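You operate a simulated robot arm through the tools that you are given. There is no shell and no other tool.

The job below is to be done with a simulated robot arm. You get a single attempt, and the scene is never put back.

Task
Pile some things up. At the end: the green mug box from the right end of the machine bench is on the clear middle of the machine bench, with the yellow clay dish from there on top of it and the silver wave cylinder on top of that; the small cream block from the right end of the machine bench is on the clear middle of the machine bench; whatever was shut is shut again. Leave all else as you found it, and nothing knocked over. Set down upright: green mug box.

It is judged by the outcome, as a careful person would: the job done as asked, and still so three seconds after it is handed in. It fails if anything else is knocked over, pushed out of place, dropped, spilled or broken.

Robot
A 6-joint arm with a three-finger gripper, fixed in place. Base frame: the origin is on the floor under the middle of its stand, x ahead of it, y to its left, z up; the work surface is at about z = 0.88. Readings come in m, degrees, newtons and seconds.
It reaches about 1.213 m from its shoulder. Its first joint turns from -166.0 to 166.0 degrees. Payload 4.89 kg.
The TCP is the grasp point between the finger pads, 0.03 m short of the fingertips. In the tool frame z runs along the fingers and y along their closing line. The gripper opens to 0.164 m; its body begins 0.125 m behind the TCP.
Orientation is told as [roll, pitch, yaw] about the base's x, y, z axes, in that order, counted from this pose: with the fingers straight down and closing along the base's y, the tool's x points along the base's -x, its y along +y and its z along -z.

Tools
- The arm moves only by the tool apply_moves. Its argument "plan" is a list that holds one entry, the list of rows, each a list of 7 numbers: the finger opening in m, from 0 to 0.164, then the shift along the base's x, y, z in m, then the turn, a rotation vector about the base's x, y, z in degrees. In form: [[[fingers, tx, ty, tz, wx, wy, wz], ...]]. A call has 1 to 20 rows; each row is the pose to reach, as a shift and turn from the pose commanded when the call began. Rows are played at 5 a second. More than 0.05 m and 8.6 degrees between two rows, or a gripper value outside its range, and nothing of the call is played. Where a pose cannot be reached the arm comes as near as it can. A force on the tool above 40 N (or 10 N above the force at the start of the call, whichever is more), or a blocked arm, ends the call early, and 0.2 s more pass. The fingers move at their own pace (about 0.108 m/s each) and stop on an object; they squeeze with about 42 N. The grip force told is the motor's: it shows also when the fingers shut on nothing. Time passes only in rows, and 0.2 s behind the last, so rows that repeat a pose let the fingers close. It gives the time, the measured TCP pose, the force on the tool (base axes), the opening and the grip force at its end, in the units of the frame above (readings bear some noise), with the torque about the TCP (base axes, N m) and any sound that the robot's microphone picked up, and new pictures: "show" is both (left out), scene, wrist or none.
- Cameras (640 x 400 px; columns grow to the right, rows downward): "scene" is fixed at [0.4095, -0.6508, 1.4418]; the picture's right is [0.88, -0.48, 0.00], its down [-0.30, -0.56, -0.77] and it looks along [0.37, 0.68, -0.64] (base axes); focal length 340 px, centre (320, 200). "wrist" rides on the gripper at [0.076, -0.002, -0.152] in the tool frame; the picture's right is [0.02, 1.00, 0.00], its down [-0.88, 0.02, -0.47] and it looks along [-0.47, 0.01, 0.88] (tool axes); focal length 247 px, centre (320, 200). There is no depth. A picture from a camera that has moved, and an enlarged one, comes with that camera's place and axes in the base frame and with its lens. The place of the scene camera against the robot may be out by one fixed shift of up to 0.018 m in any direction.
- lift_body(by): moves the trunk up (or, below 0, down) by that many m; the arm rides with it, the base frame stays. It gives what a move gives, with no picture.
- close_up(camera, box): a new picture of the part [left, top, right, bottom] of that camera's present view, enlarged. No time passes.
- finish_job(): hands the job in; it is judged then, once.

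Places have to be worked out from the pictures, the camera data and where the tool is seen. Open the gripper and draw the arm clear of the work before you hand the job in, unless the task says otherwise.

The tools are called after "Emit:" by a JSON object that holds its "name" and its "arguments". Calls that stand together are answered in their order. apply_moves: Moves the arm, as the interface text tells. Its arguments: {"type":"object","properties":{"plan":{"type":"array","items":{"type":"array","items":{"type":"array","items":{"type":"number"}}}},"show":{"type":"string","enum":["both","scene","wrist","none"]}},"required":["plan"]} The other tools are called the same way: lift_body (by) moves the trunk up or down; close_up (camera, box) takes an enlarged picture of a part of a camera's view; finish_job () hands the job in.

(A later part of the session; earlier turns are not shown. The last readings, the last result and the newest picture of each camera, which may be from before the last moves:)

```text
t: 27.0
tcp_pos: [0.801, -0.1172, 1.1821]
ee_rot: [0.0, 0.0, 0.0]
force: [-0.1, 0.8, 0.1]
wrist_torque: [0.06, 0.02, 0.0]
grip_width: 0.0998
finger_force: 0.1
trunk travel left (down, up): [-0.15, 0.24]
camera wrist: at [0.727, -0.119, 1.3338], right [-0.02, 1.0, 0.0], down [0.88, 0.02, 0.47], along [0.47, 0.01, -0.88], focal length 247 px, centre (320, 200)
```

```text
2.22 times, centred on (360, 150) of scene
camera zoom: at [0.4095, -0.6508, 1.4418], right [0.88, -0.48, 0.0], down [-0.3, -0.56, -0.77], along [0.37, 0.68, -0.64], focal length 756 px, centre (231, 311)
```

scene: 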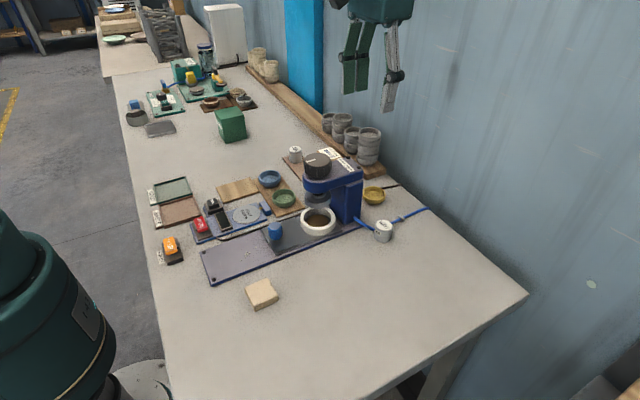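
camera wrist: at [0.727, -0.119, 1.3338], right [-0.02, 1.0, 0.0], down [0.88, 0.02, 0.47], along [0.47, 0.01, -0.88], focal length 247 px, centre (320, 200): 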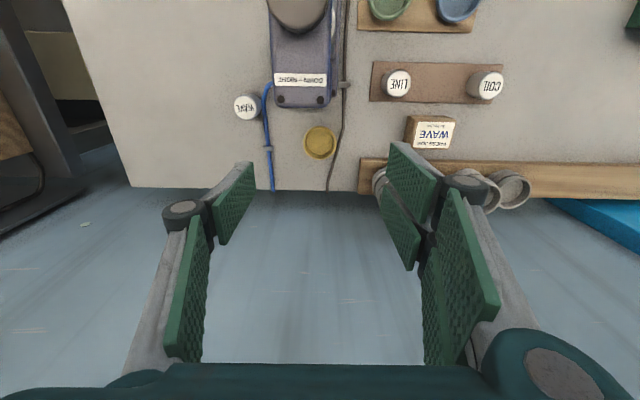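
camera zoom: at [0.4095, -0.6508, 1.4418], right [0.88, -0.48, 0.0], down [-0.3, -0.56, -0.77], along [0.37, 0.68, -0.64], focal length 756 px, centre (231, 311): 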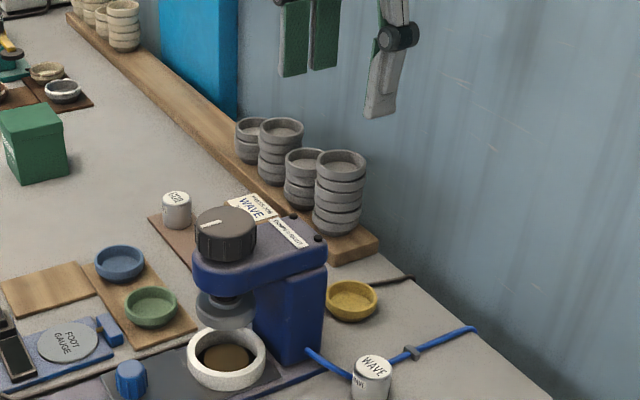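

The wrist view puts the dish centre at about (0.843,-0.116), diameter 0.061, with the black cable touching its +y side and the machine top at about 1.036. I turn the tool -30° about z so the camera housing stays clear of the machine, narrow the fingers to 0.085 and stop above the dish.

Emit:
{"name": "apply_moves", "arguments": {"plan": [[[0.095, 0.01, 0, 0, 0, 0, -6], [0.09, 0.022, 0.001, -0.005, 0, 0, -13], [0.085, 0.034, 0.002, -0.015, 0, 0, -20], [0.085, 0.0426, 0.002, -0.03, 0, 0, -26], [0.085, 0.0426, 0.002, -0.055, 0, 0, -30], [0.085, 0.0426, 0.002, -0.085, 0, 0, -30], [0.085, 0.0426, 0.002, -0.11, 0, 0, -30], [0.085, 0.0426, 0.002, -0.12, 0, 0, -30], [0.085, 0.0426, 0.002, -0.12, 0, 0, -30]]], "show": "both"}}

Emit:
{"name": "close_up", "arguments": {"camera": "wrist", "box": [220, 60, 420, 200]}}

Emit:
{"name": "close_up", "arguments": {"camera": "scene", "box": [300, 60, 430, 240]}}

```text
t: 29.0
tcp_pos: [0.8444, -0.1152, 1.0608]
ee_rot: [0.0, 0.0, -30.0]
force: [1.2, 0.2, 0.3]
wrist_torque: [0.0, 0.04, 0.01]
grip_width: 0.0848
finger_force: 0.1
trunk travel left (down, up): [-0.15, 0.24]
camera wrist: at [0.7784, -0.0781, 1.2117], right [0.48, 0.88, 0.0], down [0.77, -0.42, 0.47], along [0.41, -0.23, -0.88], focal length 247 px, centre (320, 200)
```

scene: 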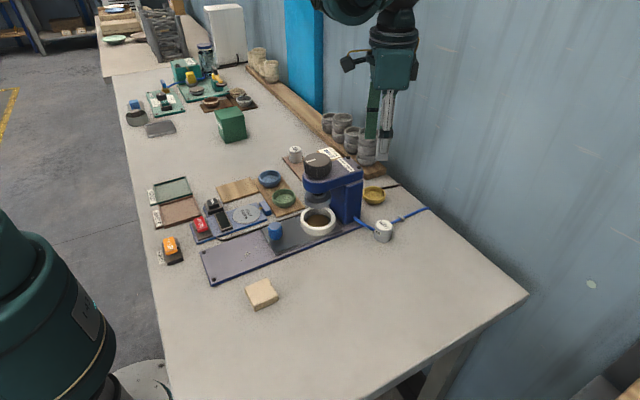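
wrist: 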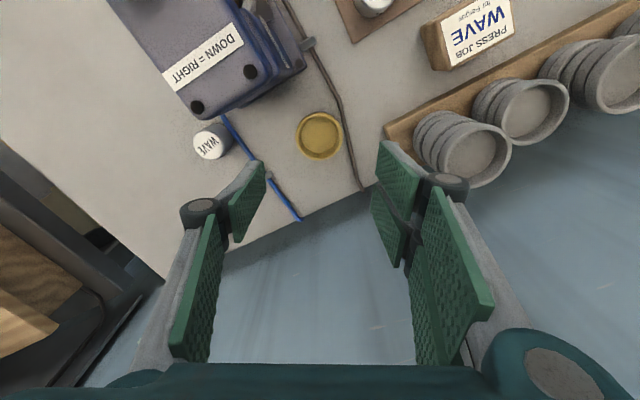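

```text
2.86 times, centred on (320, 130) of wrist
camera zoom: at [0.7784, -0.0781, 1.2117], right [0.48, 0.88, 0.0], down [0.77, -0.42, 0.47], along [0.41, -0.23, -0.88], focal length 706 px, centre (320, 400)
```

zoom: 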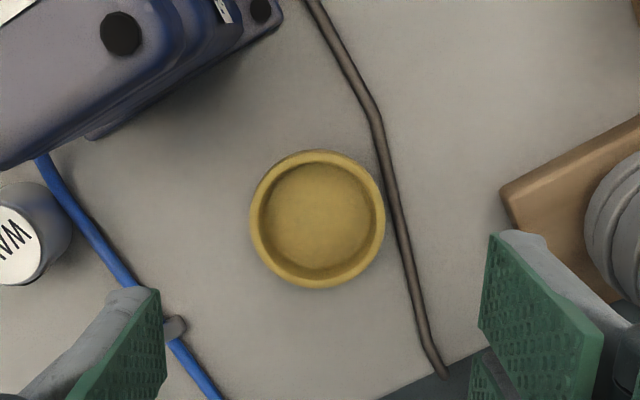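

```text
2.22 times, centred on (365, 150) of scene
camera zoom: at [0.4095, -0.6508, 1.4418], right [0.88, -0.48, 0.0], down [-0.3, -0.56, -0.77], along [0.37, 0.68, -0.64], focal length 756 px, centre (220, 311)
```

zoom: 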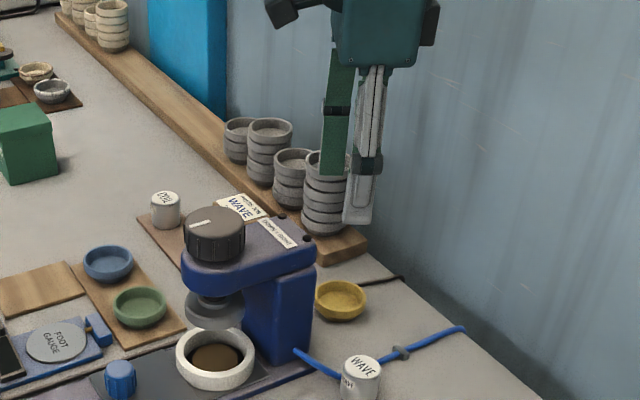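

The dish centre refines to (0.844,-0.116), under the TCP, and the cable lies just outside its rim. I descend, stopping with fingertips about 1 cm above the bench, above the cable.

Emit:
{"name": "apply_moves", "arguments": {"plan": [[[0.085, 0.001, 0, -0.02, 0, 0, 0], [0.085, 0.001, 0, -0.05, 0, 0, 0], [0.085, 0.001, 0, -0.08, 0, 0, 0], [0.085, 0.001, 0, -0.105, 0, 0, 0], [0.085, 0.001, 0, -0.12, 0, 0, 0], [0.085, 0.001, 0, -0.13, 0, 0, 0], [0.085, 0.001, 0, -0.135, 0, 0, 0], [0.085, 0.001, 0, -0.138, 0, 0, 0], [0.085, 0.001, 0, -0.138, 0, 0, 0]]], "show": "both"}}

Emit:
{"name": "close_up", "arguments": {"camera": "wrist", "box": [220, 100, 420, 240]}}

Emit:
{"name": "close_up", "arguments": {"camera": "scene", "box": [310, 110, 420, 230]}}

```text
t: 31.0
tcp_pos: [0.845, -0.1168, 0.9225]
ee_rot: [0.0, 0.0, -30.1]
force: [-0.3, 0.1, -0.2]
wrist_torque: [0.04, -0.01, -0.01]
grip_width: 0.0849
finger_force: 0.0
trunk travel left (down, up): [-0.15, 0.24]
camera wrist: at [0.7787, -0.0793, 1.074], right [0.48, 0.88, 0.0], down [0.77, -0.42, 0.47], along [0.41, -0.23, -0.88], focal length 247 px, centre (320, 200)
```

scene: 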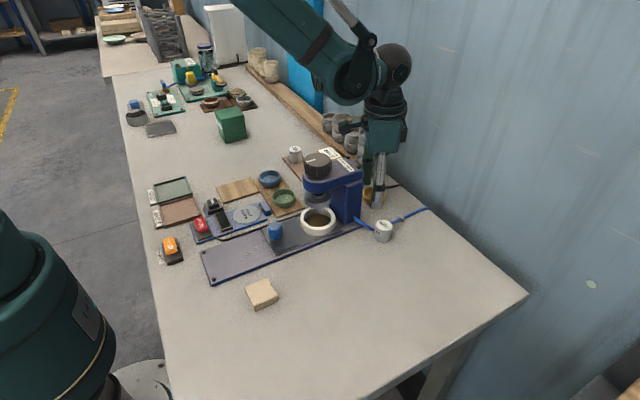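
wrist: 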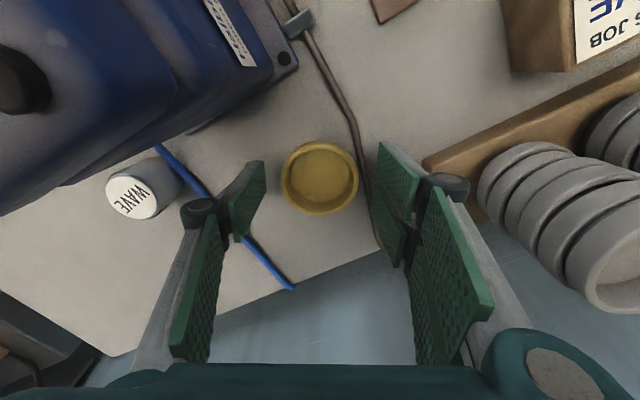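

```text
2.86 times, centred on (320, 170) of wrist
camera zoom: at [0.7787, -0.0793, 1.074], right [0.48, 0.88, 0.0], down [0.77, -0.42, 0.47], along [0.41, -0.23, -0.88], focal length 706 px, centre (320, 286)
```

zoom: 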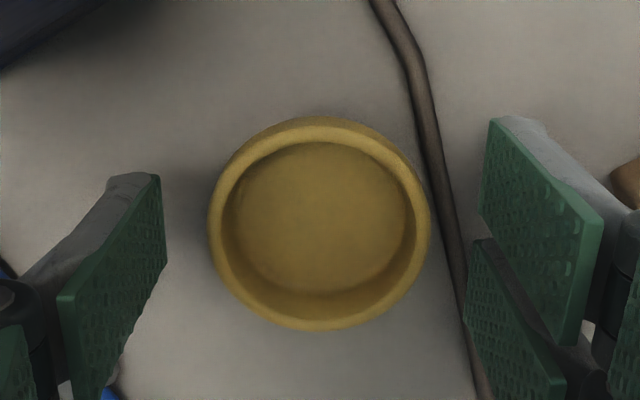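

```text
3.33 times, centred on (365, 170) of scene
camera zoom: at [0.4095, -0.6508, 1.4418], right [0.88, -0.48, 0.0], down [-0.3, -0.56, -0.77], along [0.37, 0.68, -0.64], focal length 1134 px, centre (170, 300)
```

zoom: 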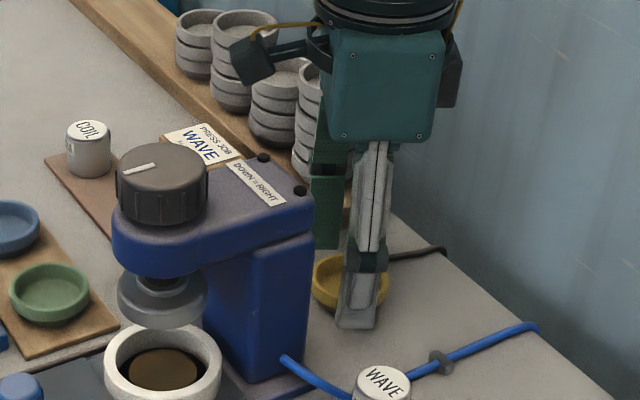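

Clearances look good: camera clear of the machine, fingers centred on the dish. The rim is only about 0.898 high, so I ease down another 4 mm, still above the cable, watching the force.

Emit:
{"name": "apply_moves", "arguments": {"plan": [[[0.08, 0, 0, -0.001, 0, 0, 0], [0.08, 0, 0, -0.002, 0, 0, 0], [0.08, 0, 0, -0.003, 0, 0, 0], [0.08, 0, 0, -0.004, 0, 0, 0]]], "show": "none"}}

```text
t: 32.0
tcp_pos: [0.8456, -0.1162, 0.9194]
ee_rot: [0.1, 0.0, -29.9]
force: [0.4, 1.1, 0.6]
wrist_torque: [0.0, 0.0, 0.02]
grip_width: 0.0799
finger_force: 0.0
trunk travel left (down, up): [-0.15, 0.24]
```

No contact so far. I close the fingers on the dish's rim.

Emit:
{"name": "apply_moves", "arguments": {"plan": [[[0.072, 0, 0, 0, 0, 0, 0], [0.066, 0, 0, 0, 0, 0, 0], [0.06, 0, 0, 0, 0, 0, 0], [0.055, 0, 0, 0, 0, 0, 0], [0.05, 0, 0, 0, 0, 0, 0], [0.05, 0, 0, 0, 0, 0, 0]]], "show": "both"}}

Emit:
{"name": "close_up", "arguments": {"camera": "wrist", "box": [220, 100, 420, 240]}}

Emit:
{"name": "close_up", "arguments": {"camera": "scene", "box": [330, 150, 420, 230]}}

```text
t: 33.4
tcp_pos: [0.8449, -0.1161, 0.9182]
ee_rot: [0.0, -0.1, -30.0]
force: [0.8, 0.1, 1.2]
wrist_torque: [0.03, -0.03, 0.04]
grip_width: 0.058
finger_force: 42.1
trunk travel left (down, up): [-0.15, 0.24]
camera wrist: at [0.7792, -0.079, 1.0699], right [0.48, 0.88, 0.0], down [0.77, -0.42, 0.47], along [0.41, -0.23, -0.88], focal length 247 px, centre (320, 200)
```

scene: 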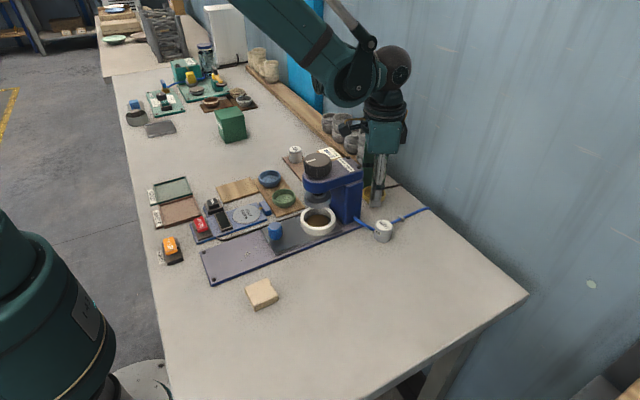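
wrist: 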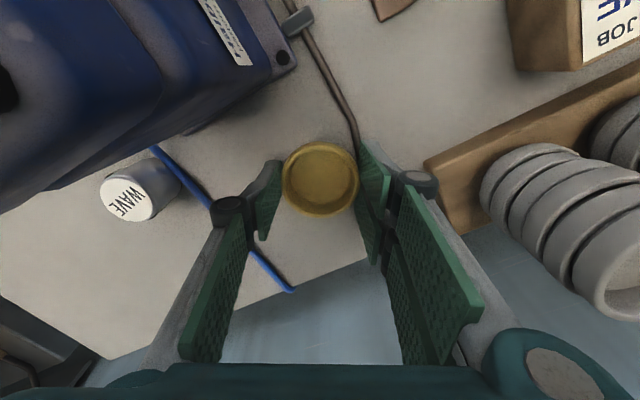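

```text
2.86 times, centred on (320, 170) of wrist
camera zoom: at [0.7792, -0.079, 1.0699], right [0.48, 0.88, 0.0], down [0.77, -0.42, 0.47], along [0.41, -0.23, -0.88], focal length 706 px, centre (320, 286)
```

zoom: 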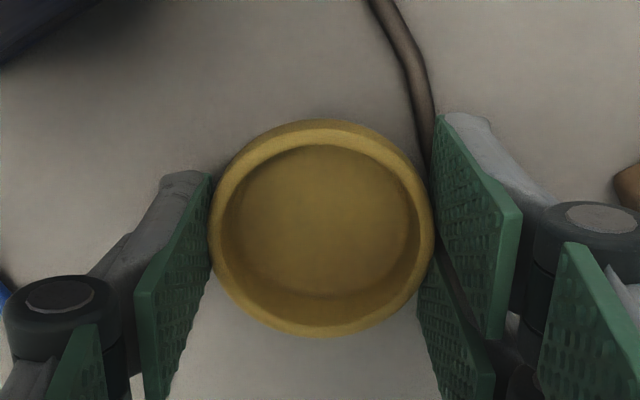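

```text
5.00 times, centred on (375, 190) of scene
camera zoom: at [0.4095, -0.6508, 1.4418], right [0.88, -0.48, 0.0], down [-0.3, -0.56, -0.77], along [0.37, 0.68, -0.64], focal length 1702 px, centre (45, 250)
```

zoom: 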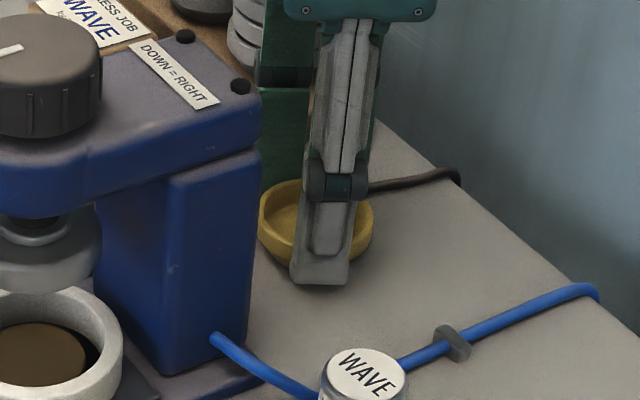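

The dish is clamped at 0.058 m. I lift a few centimetres slowly and check it comes along level.

Emit:
{"name": "apply_moves", "arguments": {"plan": [[[0.05, 0, 0, 0.003, 0, 0, 0], [0.05, 0, 0, 0.008, 0, 0, 0], [0.05, 0, 0, 0.015, 0, 0, 0], [0.05, 0, 0, 0.022, 0, 0, 0], [0.05, 0, 0, 0.03, 0, 0, 0], [0.05, 0, 0, 0.03, 0, 0, 0]]], "show": "both"}}

Emit:
{"name": "close_up", "arguments": {"camera": "wrist", "box": [220, 100, 420, 240]}}

Emit:
{"name": "close_up", "arguments": {"camera": "scene", "box": [330, 140, 420, 230]}}

```text
t: 34.8
tcp_pos: [0.845, -0.1171, 0.9486]
ee_rot: [0.0, 0.0, -30.1]
force: [0.4, 0.3, -0.5]
wrist_torque: [-0.03, 0.04, 0.01]
grip_width: 0.0582
finger_force: 41.8
trunk travel left (down, up): [-0.15, 0.24]
camera wrist: at [0.7794, -0.0793, 1.1006], right [0.48, 0.88, 0.0], down [0.77, -0.42, 0.47], along [0.41, -0.23, -0.88], focal length 247 px, centre (320, 200)
```

scene: 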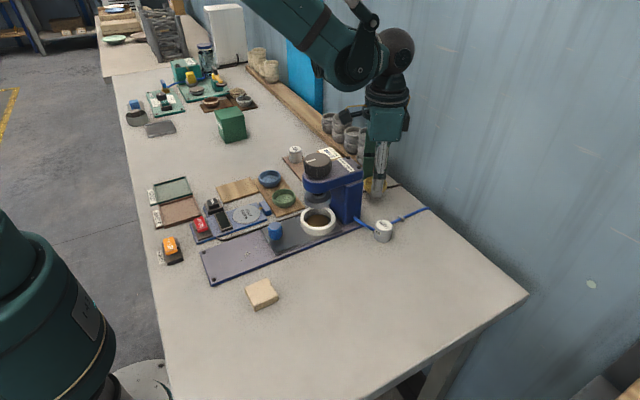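
wrist: 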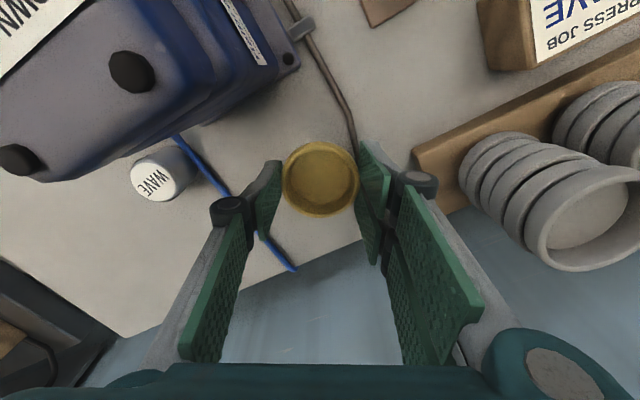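

```text
2.86 times, centred on (320, 170) of wrist
camera zoom: at [0.7794, -0.0793, 1.1006], right [0.48, 0.88, 0.0], down [0.77, -0.42, 0.47], along [0.41, -0.23, -0.88], focal length 706 px, centre (320, 286)
```

zoom: 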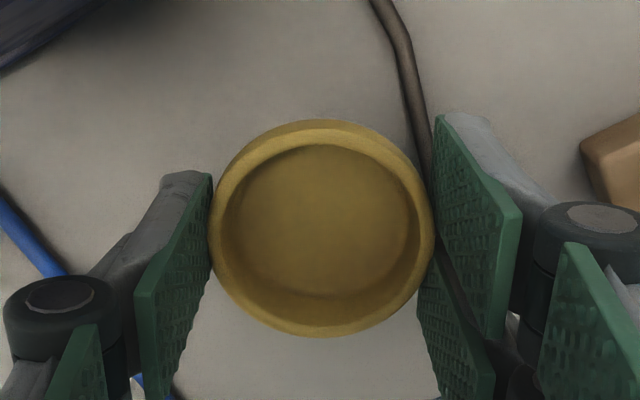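

```text
4.44 times, centred on (375, 185) of scene
camera zoom: at [0.4095, -0.6508, 1.4418], right [0.88, -0.48, 0.0], down [-0.3, -0.56, -0.77], along [0.37, 0.68, -0.64], focal length 1513 px, centre (76, 267)
```

zoom: 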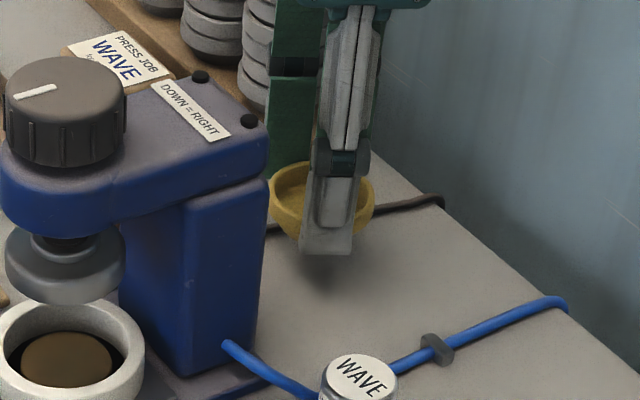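

The dish rose cleanly and level with the gripper. I lift straight up to carrying height.

Emit:
{"name": "apply_moves", "arguments": {"plan": [[[0.05, 0, 0, 0.015, 0, 0, 0], [0.05, 0, 0, 0.04, 0, 0, 0], [0.05, 0, 0, 0.075, 0, 0, 0], [0.05, 0, 0, 0.11, 0, 0, 0], [0.05, 0, 0, 0.145, 0, 0, 0], [0.05, 0, 0, 0.18, 0, 0, 0], [0.05, 0, 0, 0.21, 0, 0, 0], [0.05, 0, 0, 0.23, 0, 0, 0], [0.05, 0, 0, 0.24, 0, 0, 0]]], "show": "wrist"}}

```text
t: 36.8
tcp_pos: [0.8442, -0.1159, 1.1886]
ee_rot: [0.0, 0.1, -30.0]
force: [0.3, -0.4, -0.6]
wrist_torque: [0.01, 0.02, -0.01]
grip_width: 0.0578
finger_force: 42.2
trunk travel left (down, up): [-0.15, 0.24]
camera wrist: at [0.7788, -0.0798, 1.3405], right [0.48, 0.88, 0.0], down [0.77, -0.42, 0.47], along [0.41, -0.23, -0.88], focal length 247 px, centre (320, 200)
```

wrist: 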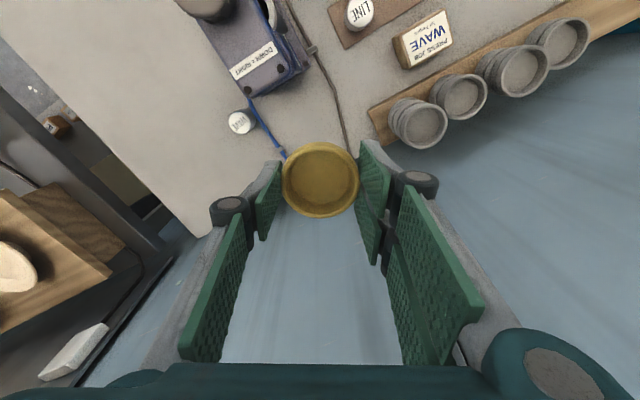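

Grip is steady. I carry the dish over to above the box, turning the tool back to zero yaw on the way.

Emit:
{"name": "apply_moves", "arguments": {"plan": [[[0.05, -0.0044, 0.0099, 0, 0, 0, 0.6], [0.05, -0.0152, 0.0347, 0, 0, 0, 2.1], [0.05, -0.0305, 0.0693, 0, 0, 0, 4.2], [0.05, -0.0457, 0.104, 0, 0, 0, 6.3], [0.05, -0.0609, 0.1387, 0, 0, 0, 8.4], [0.05, -0.0761, 0.1734, 0, 0, 0, 10.5], [0.05, -0.0914, 0.208, 0, 0, 0, 12.6], [0.05, -0.1066, 0.2427, 0, 0, 0, 14.7], [0.05, -0.1218, 0.2774, 0, 0, 0, 16.8], [0.05, -0.137, 0.312, 0, 0, 0, 18.9], [0.05, -0.1523, 0.3467, 0, 0, 0, 21], [0.05, -0.1675, 0.3814, 0, 0, 0, 23.1], [0.05, -0.1827, 0.4161, 0, 0, 0, 25.2], [0.05, -0.1958, 0.4458, 0, 0, 0, 27], [0.05, -0.2066, 0.4705, 0, 0, 0, 28.5], [0.05, -0.2142, 0.4879, 0, 0, 0, 29.6], [0.05, -0.2175, 0.4953, 0, 0, 0, 30], [0.05, -0.2175, 0.4953, 0, 0, 0, 30]]], "show": "both"}}

```text
t: 40.6
tcp_pos: [0.6276, 0.3799, 1.1879]
ee_rot: [0.1, 0.1, 0.0]
force: [-0.2, 0.4, -1.3]
wrist_torque: [-0.03, -0.04, 0.01]
grip_width: 0.0577
finger_force: 42.1
trunk travel left (down, up): [-0.15, 0.24]
camera wrist: at [0.5517, 0.3784, 1.3394], right [-0.02, 1.0, 0.0], down [0.88, 0.02, 0.47], along [0.47, 0.01, -0.88], focal length 247 px, centre (320, 200)
```

scene: 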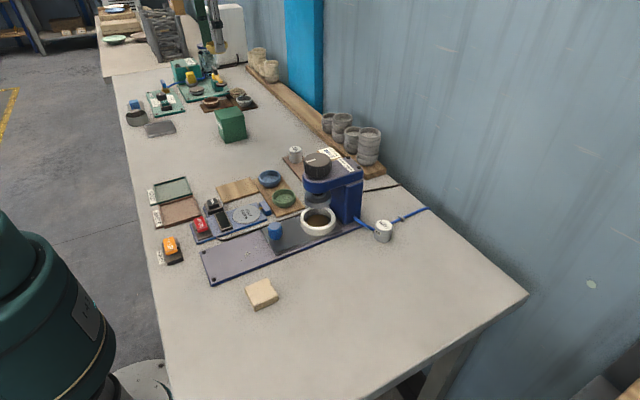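
wrist: 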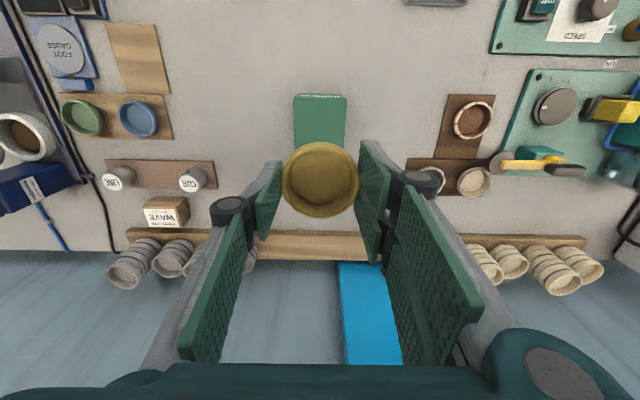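

The dish is over the box. I lower to about 5 mm above the lid and check alignment.

Emit:
{"name": "apply_moves", "arguments": {"plan": [[[0.05, 0, 0, -0.02, 0, 0, 0], [0.05, 0, 0, -0.05, 0, 0, 0], [0.05, 0, 0, -0.085, 0, 0, 0], [0.05, 0, 0, -0.12, 0, 0, 0], [0.05, 0, 0, -0.145, 0, 0, 0], [0.05, 0, 0, -0.163, 0, 0, 0], [0.05, 0, 0, -0.174, 0, 0, 0], [0.05, 0, 0, -0.177, 0, 0, 0], [0.05, 0, 0, -0.177, 0, 0, 0]]], "show": "both"}}

Emit:
{"name": "close_up", "arguments": {"camera": "wrist", "box": [220, 90, 420, 230]}}

Emit:
{"name": "close_up", "arguments": {"camera": "scene", "box": [190, 70, 280, 150]}}

```text
t: 42.6
tcp_pos: [0.6263, 0.3787, 1.0119]
ee_rot: [0.0, 0.0, -0.1]
force: [0.7, 0.2, -0.7]
wrist_torque: [0.01, 0.0, 0.02]
grip_width: 0.0581
finger_force: 42.1
trunk travel left (down, up): [-0.15, 0.24]
camera wrist: at [0.5521, 0.3769, 1.1629], right [-0.02, 1.0, 0.0], down [0.88, 0.02, 0.47], along [0.47, 0.01, -0.88], focal length 247 px, centre (320, 200)
```

scene: 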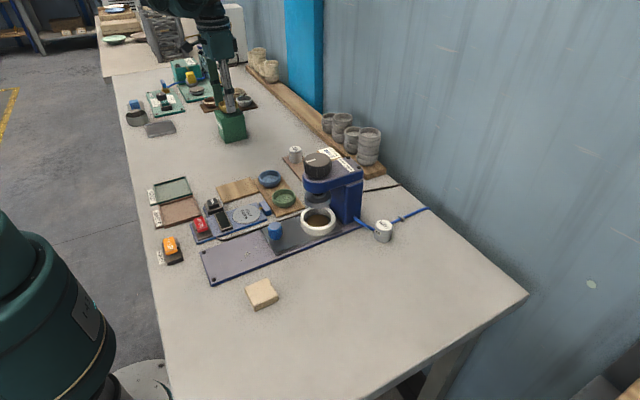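
wrist: 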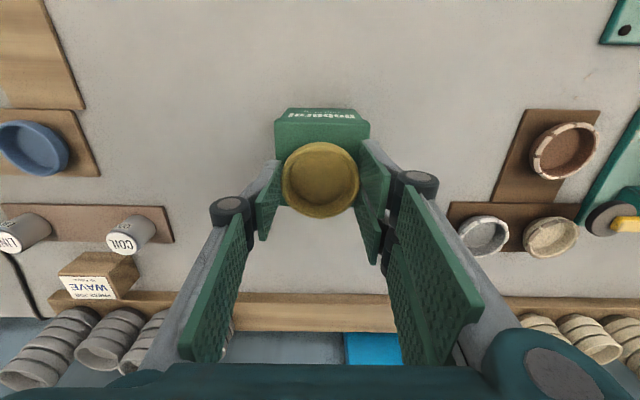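

```text
2.86 times, centred on (320, 160) of wrist
camera zoom: at [0.5521, 0.3769, 1.1629], right [-0.02, 1.0, 0.0], down [0.88, 0.02, 0.47], along [0.47, 0.01, -0.88], focal length 706 px, centre (320, 314)
```

zoom: 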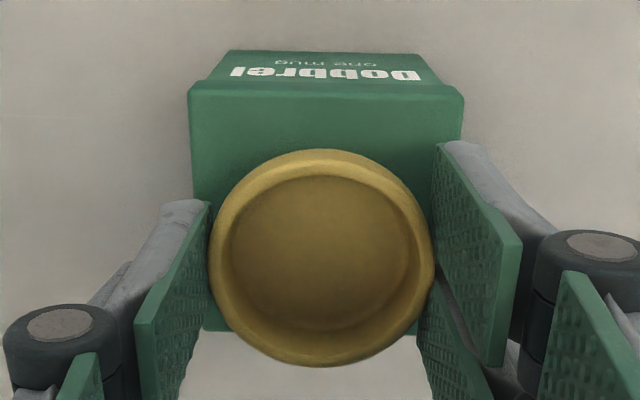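

```text
5.00 times, centred on (235, 110) of scene
camera zoom: at [0.4095, -0.6508, 1.4418], right [0.88, -0.48, 0.0], down [-0.3, -0.56, -0.77], along [0.37, 0.68, -0.64], focal length 1702 px, centre (745, 650)
```

zoom: 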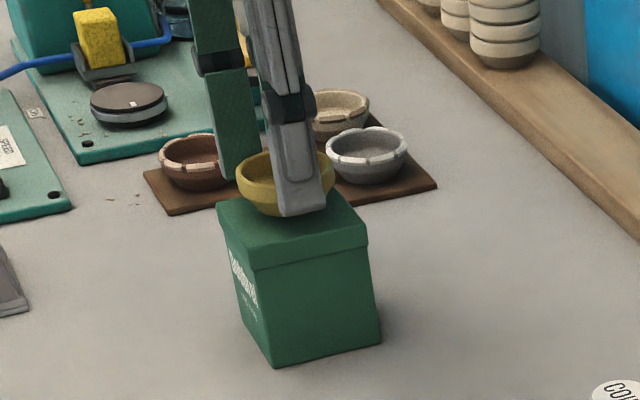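

The dish is centred over the lid within a couple of millimetres. I lower in 1 mm steps looking for contact.

Emit:
{"name": "apply_moves", "arguments": {"plan": [[[0.05, 0, 0, -0.002, 0, 0, 0], [0.05, 0, 0, -0.004, 0, 0, 0], [0.05, 0, 0, -0.005, 0, 0, 0], [0.05, 0, 0, -0.006, 0, 0, 0], [0.05, 0, 0, -0.006, 0, 0, 0]]], "show": "none"}}

```text
t: 43.8
tcp_pos: [0.6274, 0.3799, 1.0039]
ee_rot: [0.0, 0.0, 0.0]
force: [1.3, 0.0, -0.9]
wrist_torque: [0.0, -0.01, -0.02]
grip_width: 0.0579
finger_force: 42.1
trunk travel left (down, up): [-0.15, 0.24]
```

No contact yet (load still about -1 N). I go down 1 mm at a time.

Emit:
{"name": "apply_moves", "arguments": {"plan": [[[0.05, 0, 0, -0.0007, 0, 0, 0], [0.05, 0, 0, -0.0014, 0, 0, 0], [0.05, 0, 0, -0.0014, 0, 0, 0]]], "show": "none"}}

Emit:
{"name": "close_up", "arguments": {"camera": "scene", "box": [205, 80, 265, 140]}}

```text
t: 44.6
tcp_pos: [0.6283, 0.3798, 1.0035]
ee_rot: [0.0, 0.0, 0.0]
force: [0.5, -0.4, -0.1]
wrist_torque: [-0.01, -0.01, 0.02]
grip_width: 0.0577
finger_force: 41.6
trunk travel left (down, up): [-0.15, 0.24]
```

```text
6.67 times, centred on (235, 110) of scene
camera zoom: at [0.4095, -0.6508, 1.4418], right [0.88, -0.48, 0.0], down [-0.3, -0.56, -0.77], along [0.37, 0.68, -0.64], focal length 2269 px, centre (887, 800)
```

zoom: 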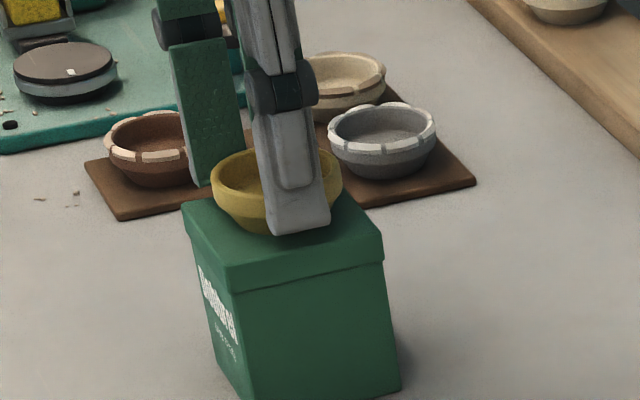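

Close to contact. Another millimetre or so in small steps.

Emit:
{"name": "apply_moves", "arguments": {"plan": [[[0.05, 0, 0, -0.0006, 0, 0, 0], [0.05, 0, 0, -0.0012, 0, 0, 0], [0.05, 0, 0, -0.0012, 0, 0, 0]]], "show": "none"}}

```text
t: 45.4
tcp_pos: [0.6275, 0.3794, 1.0029]
ee_rot: [0.0, 0.0, 0.0]
force: [-0.1, 3.5, 18.6]
wrist_torque: [0.15, -0.06, 0.0]
grip_width: 0.058
finger_force: 41.5
trunk travel left (down, up): [-0.15, 0.24]
```

Contact at 18 N. I ease back half a millimetre and open the fingers slowly.

Emit:
{"name": "apply_moves", "arguments": {"plan": [[[0.05, 0, 0, 0.0006, 0, 0, 0], [0.056, 0, 0, 0.0006, 0, 0, 0], [0.06, 0, 0, 0.0006, 0, 0, 0], [0.064, 0, 0, 0.0006, 0, 0, 0], [0.07, 0, 0, 0.0006, 0, 0, 0], [0.08, 0, 0, 0.0006, 0, 0, 0], [0.09, 0, 0, 0.0006, 0, 0, 0], [0.09, 0, 0, 0.0006, 0, 0, 0]]], "show": "both"}}

Emit:
{"name": "close_up", "arguments": {"camera": "wrist", "box": [220, 90, 420, 230]}}

```text
t: 47.2
tcp_pos: [0.6271, 0.3793, 1.0035]
ee_rot: [0.1, 0.0, 0.0]
force: [0.1, -1.1, -0.2]
wrist_torque: [0.0, -0.03, -0.01]
grip_width: 0.09
finger_force: 0.1
trunk travel left (down, up): [-0.15, 0.24]
camera wrist: at [0.5523, 0.3776, 1.155], right [-0.02, 1.0, 0.0], down [0.88, 0.02, 0.47], along [0.47, 0.01, -0.88], focal length 247 px, centre (320, 200)
```

scene: 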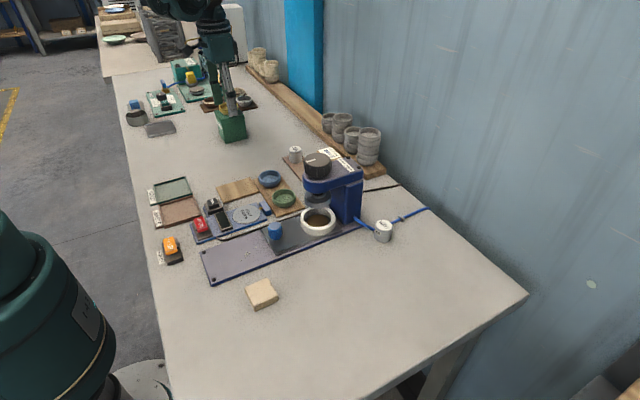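
wrist: 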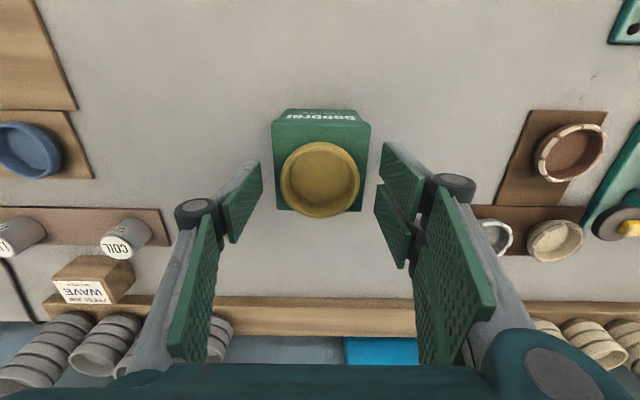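

```text
2.86 times, centred on (320, 160) of wrist
camera zoom: at [0.5523, 0.3776, 1.155], right [-0.02, 1.0, 0.0], down [0.88, 0.02, 0.47], along [0.47, 0.01, -0.88], focal length 706 px, centre (320, 314)
```

zoom: 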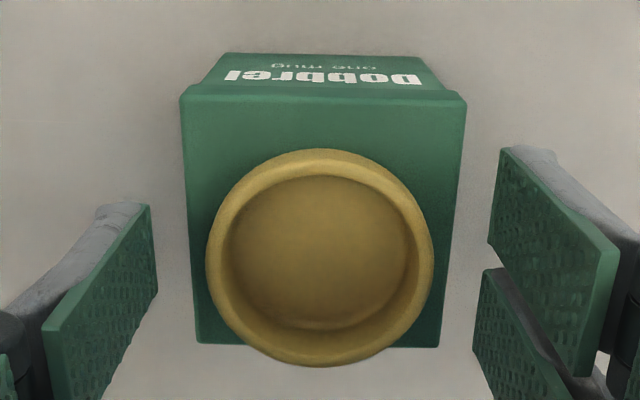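

The dish rests centred on the lid. I rise clear and check the pile from above.

Emit:
{"name": "apply_moves", "arguments": {"plan": [[[0.09, 0, 0, 0.01, 0, 0, 0], [0.09, 0, 0, 0.035, 0, 0, 0], [0.09, 0, 0, 0.075, 0, 0, 0], [0.09, 0, 0, 0.115, 0, 0, 0], [0.09, 0, 0, 0.15, 0, 0, 0], [0.09, 0, 0, 0.175, 0, 0, 0], [0.09, 0, 0, 0.187, 0, 0, 0], [0.09, 0, 0, 0.187, 0, 0, 0]]], "show": "both"}}

Emit:
{"name": "close_up", "arguments": {"camera": "wrist", "box": [270, 90, 370, 190]}}

Emit:
{"name": "close_up", "arguments": {"camera": "scene", "box": [200, 80, 270, 150]}}

```text
t: 49.0
tcp_pos: [0.6265, 0.3796, 1.1913]
ee_rot: [0.0, 0.1, -0.1]
force: [0.1, -0.3, -0.1]
wrist_torque: [-0.02, -0.04, 0.0]
grip_width: 0.0899
finger_force: 0.0
trunk travel left (down, up): [-0.15, 0.24]
camera wrist: at [0.5521, 0.3781, 1.3422], right [-0.02, 1.0, 0.0], down [0.88, 0.02, 0.47], along [0.47, 0.01, -0.88], focal length 247 px, centre (320, 200)
```

scene: 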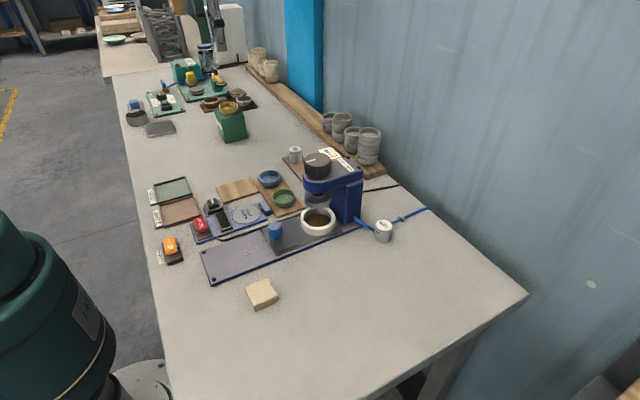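
wrist: 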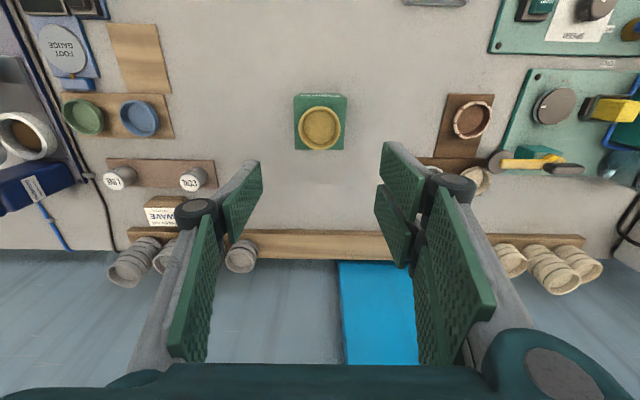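

```text
4.00 times, centred on (320, 140) of wrist
camera zoom: at [0.5521, 0.3781, 1.3422], right [-0.02, 1.0, 0.0], down [0.88, 0.02, 0.47], along [0.47, 0.01, -0.88], focal length 988 px, centre (320, 440)
```

zoom: 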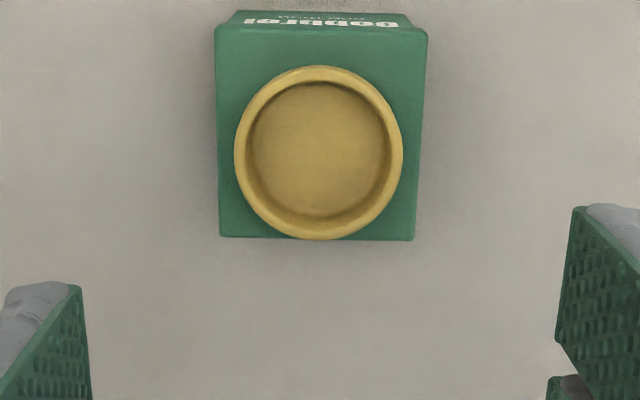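

```text
5.71 times, centred on (235, 115) of scene
camera zoom: at [0.4095, -0.6508, 1.4418], right [0.88, -0.48, 0.0], down [-0.3, -0.56, -0.77], along [0.37, 0.68, -0.64], focal length 1945 px, centre (806, 686)
```

zoom: 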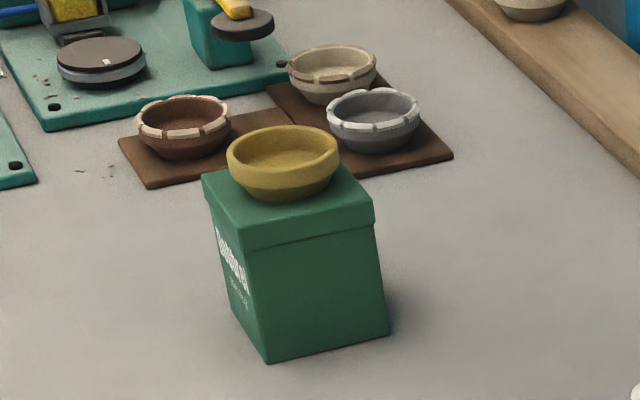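

The dish sits flat and centred on the box. Now I go to the WAVE cylinder with the tool turned +90°, so that the fingers close along x and stay clear of the blue cable and the machine.

Emit:
{"name": "apply_moves", "arguments": {"plan": [[[0.09, 0.0032, -0.0123, 0, 0, 0, 1.8], [0.09, 0.0096, -0.037, 0, 0, 0, 5.4], [0.09, 0.0193, -0.074, 0, 0, 0, 10.8], [0.09, 0.0289, -0.1109, 0, 0, 0, 16.2], [0.09, 0.0385, -0.1479, 0, 0, 0, 21.6], [0.085, 0.0482, -0.1849, 0, 0, 0, 27], [0.085, 0.0578, -0.2219, 0, 0, 0, 32.4], [0.085, 0.0674, -0.2588, 0, 0, 0, 37.8], [0.08, 0.077, -0.2958, 0, 0, 0, 43.2], [0.08, 0.0867, -0.3328, 0, 0, 0, 48.6], [0.08, 0.0963, -0.3698, 0, 0, 0, 54], [0.075, 0.1059, -0.4068, 0, 0, 0, 59.4], [0.075, 0.1156, -0.4437, 0, 0, 0, 64.8], [0.075, 0.1252, -0.4807, 0, 0, 0, 70.2], [0.075, 0.1348, -0.5177, 0, 0, 0, 75.6], [0.075, 0.1445, -0.5547, 0, 0, 0, 81], [0.075, 0.1525, -0.5855, 0, 0, 0, 85.5], [0.075, 0.1581, -0.6071, 0, 0, 0, 88.65], [0.075, 0.1605, -0.6163, 0, 0, 0, 90], [0.075, 0.1605, -0.6163, 0, 0, 0, 90]]], "show": "both"}}

Emit:
{"name": "close_up", "arguments": {"camera": "wrist", "box": [250, 60, 390, 200]}}

```text
t: 53.2
tcp_pos: [0.7881, -0.2385, 1.1898]
ee_rot: [0.0, 0.0, 90.0]
force: [-0.9, -0.9, 0.0]
wrist_torque: [0.03, 0.0, -0.01]
grip_width: 0.0749
finger_force: 0.1
trunk travel left (down, up): [-0.15, 0.24]
camera wrist: at [0.7919, -0.3142, 1.3415], right [-1.0, -0.02, 0.0], down [-0.02, 0.88, 0.47], along [-0.01, 0.47, -0.88], focal length 247 px, centre (320, 200)
```

scene: 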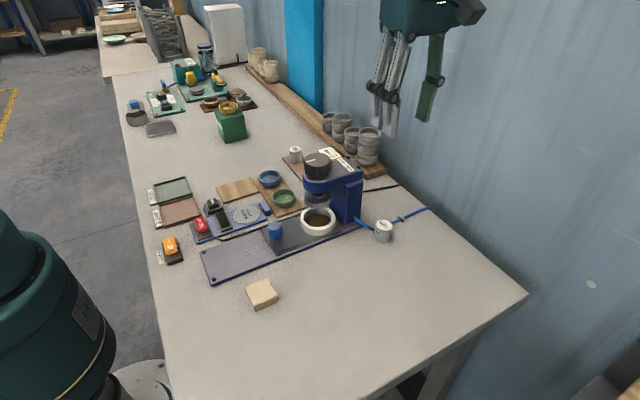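
wrist: 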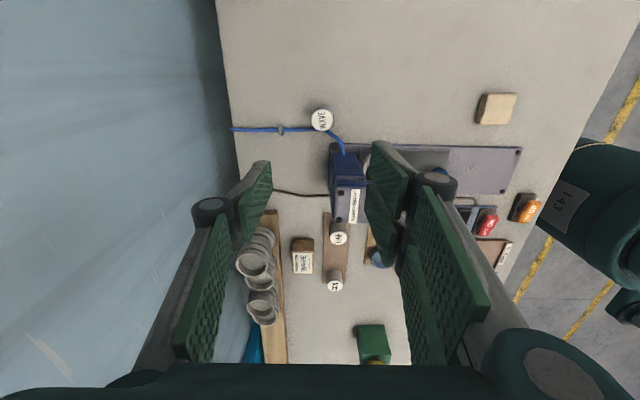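

```text
2.86 times, centred on (320, 130) of wrist
camera zoom: at [0.7919, -0.3142, 1.3415], right [-1.0, -0.02, 0.0], down [-0.02, 0.88, 0.47], along [-0.01, 0.47, -0.88], focal length 706 px, centre (320, 400)
```

zoom: 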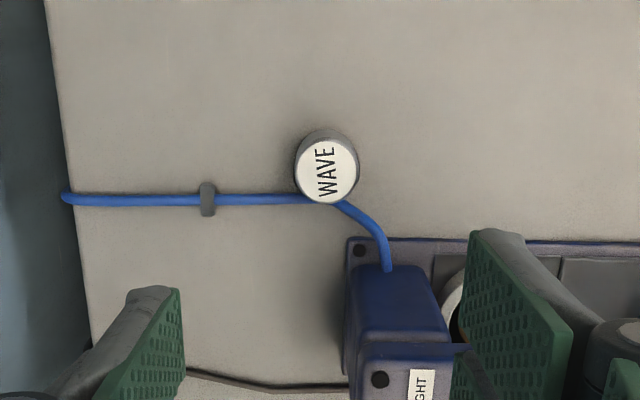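

The cylinder's top is centred at about (0.786,-0.238), with the cable passing only on its +y side. I descend partway and look again.

Emit:
{"name": "apply_moves", "arguments": {"plan": [[[0.075, 0, 0, -0.02, 0, 0, 0], [0.075, -0.001, -0.001, -0.055, 0, 0, 0], [0.075, -0.001, -0.001, -0.09, 0, 0, 0], [0.075, -0.001, -0.001, -0.125, 0, 0, 0], [0.075, -0.001, -0.001, -0.15, 0, 0, 0], [0.075, -0.001, -0.001, -0.165, 0, 0, 0], [0.075, -0.001, -0.001, -0.17, 0, 0, 0], [0.075, -0.001, -0.001, -0.17, 0, 0, 0]]], "show": "both"}}

Emit:
{"name": "close_up", "arguments": {"camera": "wrist", "box": [250, 60, 390, 200]}}

Emit:
{"name": "close_up", "arguments": {"camera": "scene", "box": [330, 130, 440, 260]}}

```text
t: 55.0
tcp_pos: [0.7854, -0.2379, 1.0213]
ee_rot: [0.0, 0.1, 90.0]
force: [-0.2, 0.8, 0.2]
wrist_torque: [0.03, 0.01, -0.03]
grip_width: 0.075
finger_force: 0.1
trunk travel left (down, up): [-0.15, 0.24]
camera wrist: at [0.7888, -0.3142, 1.1722], right [-1.0, -0.02, 0.0], down [-0.02, 0.88, 0.47], along [-0.01, 0.47, -0.88], focal length 247 px, centre (320, 200)
```

scene: 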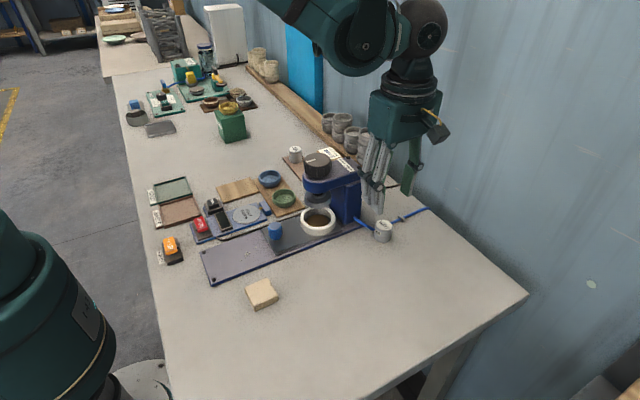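
wrist: 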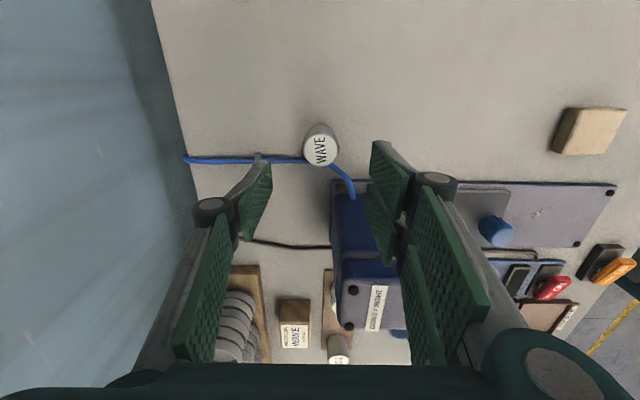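

```text
2.86 times, centred on (320, 130) of wrist
camera zoom: at [0.7888, -0.3142, 1.1722], right [-1.0, -0.02, 0.0], down [-0.02, 0.88, 0.47], along [-0.01, 0.47, -0.88], focal length 706 px, centre (320, 400)
```

zoom: 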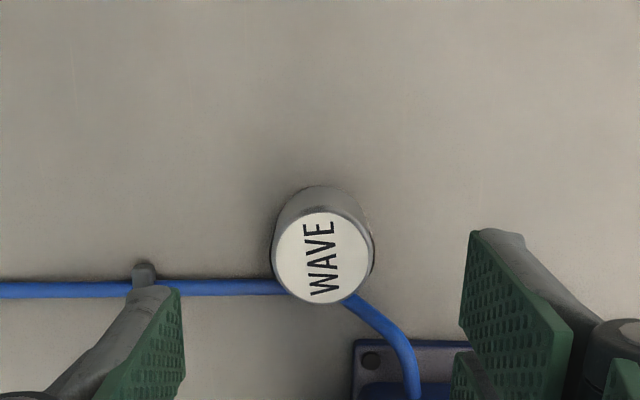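

```text
3.08 times, centred on (385, 195) of scene
camera zoom: at [0.4095, -0.6508, 1.4418], right [0.88, -0.48, 0.0], down [-0.3, -0.56, -0.77], along [0.37, 0.68, -0.64], focal length 1047 px, centre (120, 215)
```

zoom: 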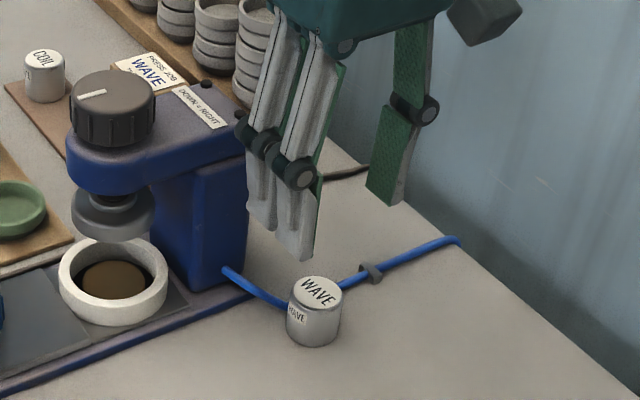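

Cylinder centre confirmed at (0.786,-0.238), top around 0.917. I descend so the fingertips reach z ≈ 0.90, gripping only the upper half, above the cable.

Emit:
{"name": "apply_moves", "arguments": {"plan": [[[0.075, 0, 0, -0.02, 0, 0, 0], [0.075, 0, 0, -0.045, 0, 0, 0], [0.075, 0, 0, -0.065, 0, 0, 0], [0.075, 0, 0, -0.08, 0, 0, 0], [0.075, 0, 0, -0.087, 0, 0, 0], [0.075, 0, 0, -0.09, 0, 0, 0], [0.075, 0, 0, -0.09, 0, 0, 0]]], "show": "both"}}

Emit:
{"name": "close_up", "arguments": {"camera": "wrist", "box": [230, 100, 410, 240]}}

Emit:
{"name": "close_up", "arguments": {"camera": "scene", "box": [340, 170, 430, 260]}}

```text
t: 56.6
tcp_pos: [0.7888, -0.2383, 0.9316]
ee_rot: [0.0, 0.1, 90.0]
force: [-0.2, -0.6, 0.6]
wrist_torque: [0.01, -0.02, -0.01]
grip_width: 0.0748
finger_force: 0.1
trunk travel left (down, up): [-0.15, 0.24]
camera wrist: at [0.7902, -0.3137, 1.0828], right [-1.0, -0.02, 0.0], down [-0.02, 0.88, 0.47], along [-0.01, 0.47, -0.88], focal length 247 px, centre (320, 200)
```

scene: 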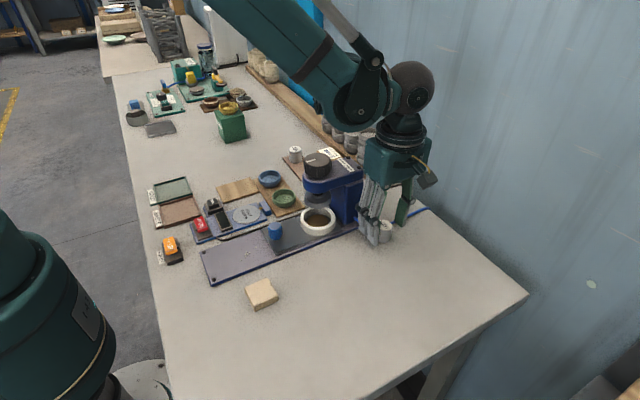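
wrist: 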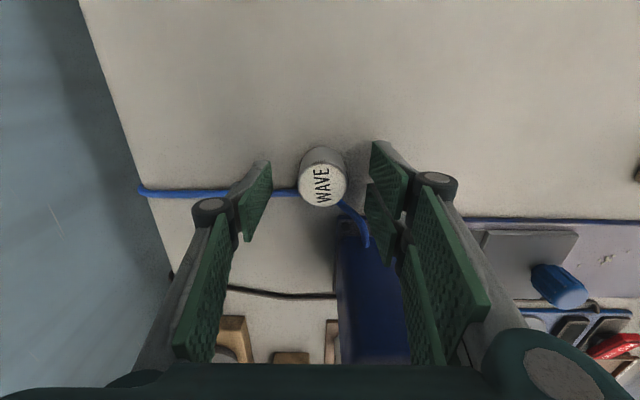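

```text
2.86 times, centred on (320, 170) of wrist
camera zoom: at [0.7902, -0.3137, 1.0828], right [-1.0, -0.02, 0.0], down [-0.02, 0.88, 0.47], along [-0.01, 0.47, -0.88], focal length 706 px, centre (320, 286)
```

zoom: 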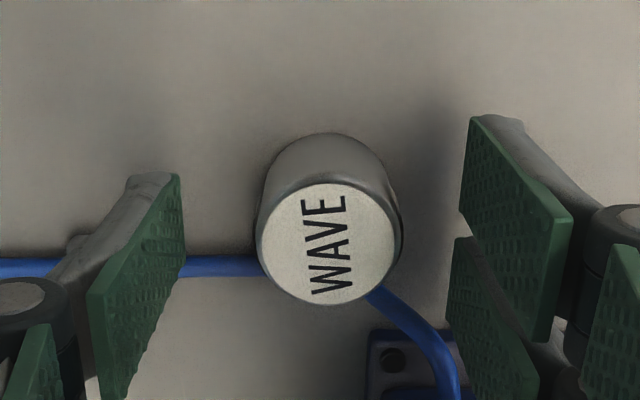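

```text
4.44 times, centred on (385, 215) of scene
camera zoom: at [0.4095, -0.6508, 1.4418], right [0.88, -0.48, 0.0], down [-0.3, -0.56, -0.77], along [0.37, 0.68, -0.64], focal length 1513 px, centre (31, 133)
```

zoom: 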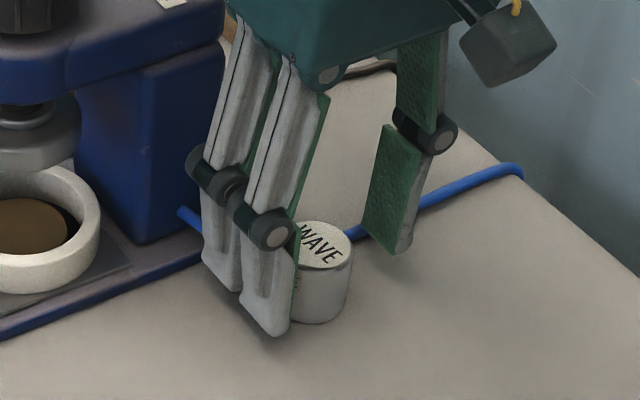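

The fingers straddle the cylinder evenly and are clear of the cable. I close on it.

Emit:
{"name": "apply_moves", "arguments": {"plan": [[[0.06, 0, 0, 0, 0, 0, 0], [0.05, 0, 0, 0, 0, 0, 0], [0.042, 0, 0, 0, 0, 0, 0], [0.036, 0, 0, 0, 0, 0, 0], [0.03, 0, 0, 0, 0, 0, 0], [0.028, 0, 0, 0, 0, 0, 0], [0.028, 0, 0, 0, 0, 0, 0]]], "show": "wrist"}}

Emit:
{"name": "close_up", "arguments": {"camera": "scene", "box": [340, 170, 430, 260]}}

```text
t: 58.2
tcp_pos: [0.7876, -0.2371, 0.9304]
ee_rot: [-0.1, 0.0, 90.0]
force: [0.5, 0.8, 0.6]
wrist_torque: [-0.02, 0.01, -0.03]
grip_width: 0.0366
finger_force: 41.8
trunk travel left (down, up): [-0.15, 0.24]
camera wrist: at [0.7902, -0.3137, 1.0829], right [-1.0, -0.02, 0.0], down [-0.02, 0.88, 0.47], along [-0.01, 0.47, -0.88], focal length 247 px, centre (320, 200)
```

wrist: 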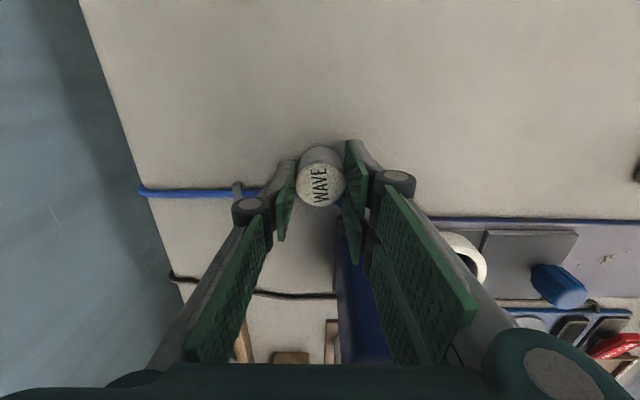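

```text
4.44 times, centred on (385, 215) of scene
camera zoom: at [0.4095, -0.6508, 1.4418], right [0.88, -0.48, 0.0], down [-0.3, -0.56, -0.77], along [0.37, 0.68, -0.64], focal length 1513 px, centre (31, 133)
```

zoom: 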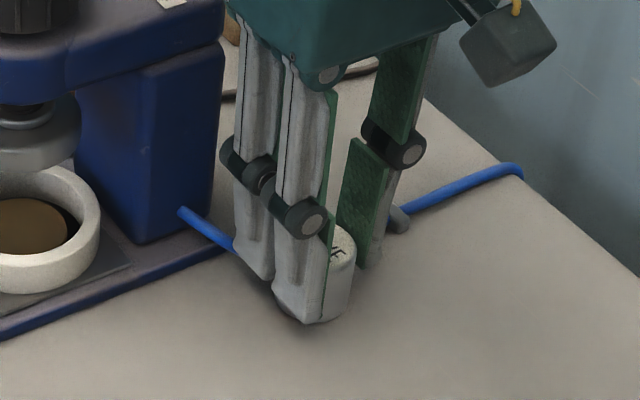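

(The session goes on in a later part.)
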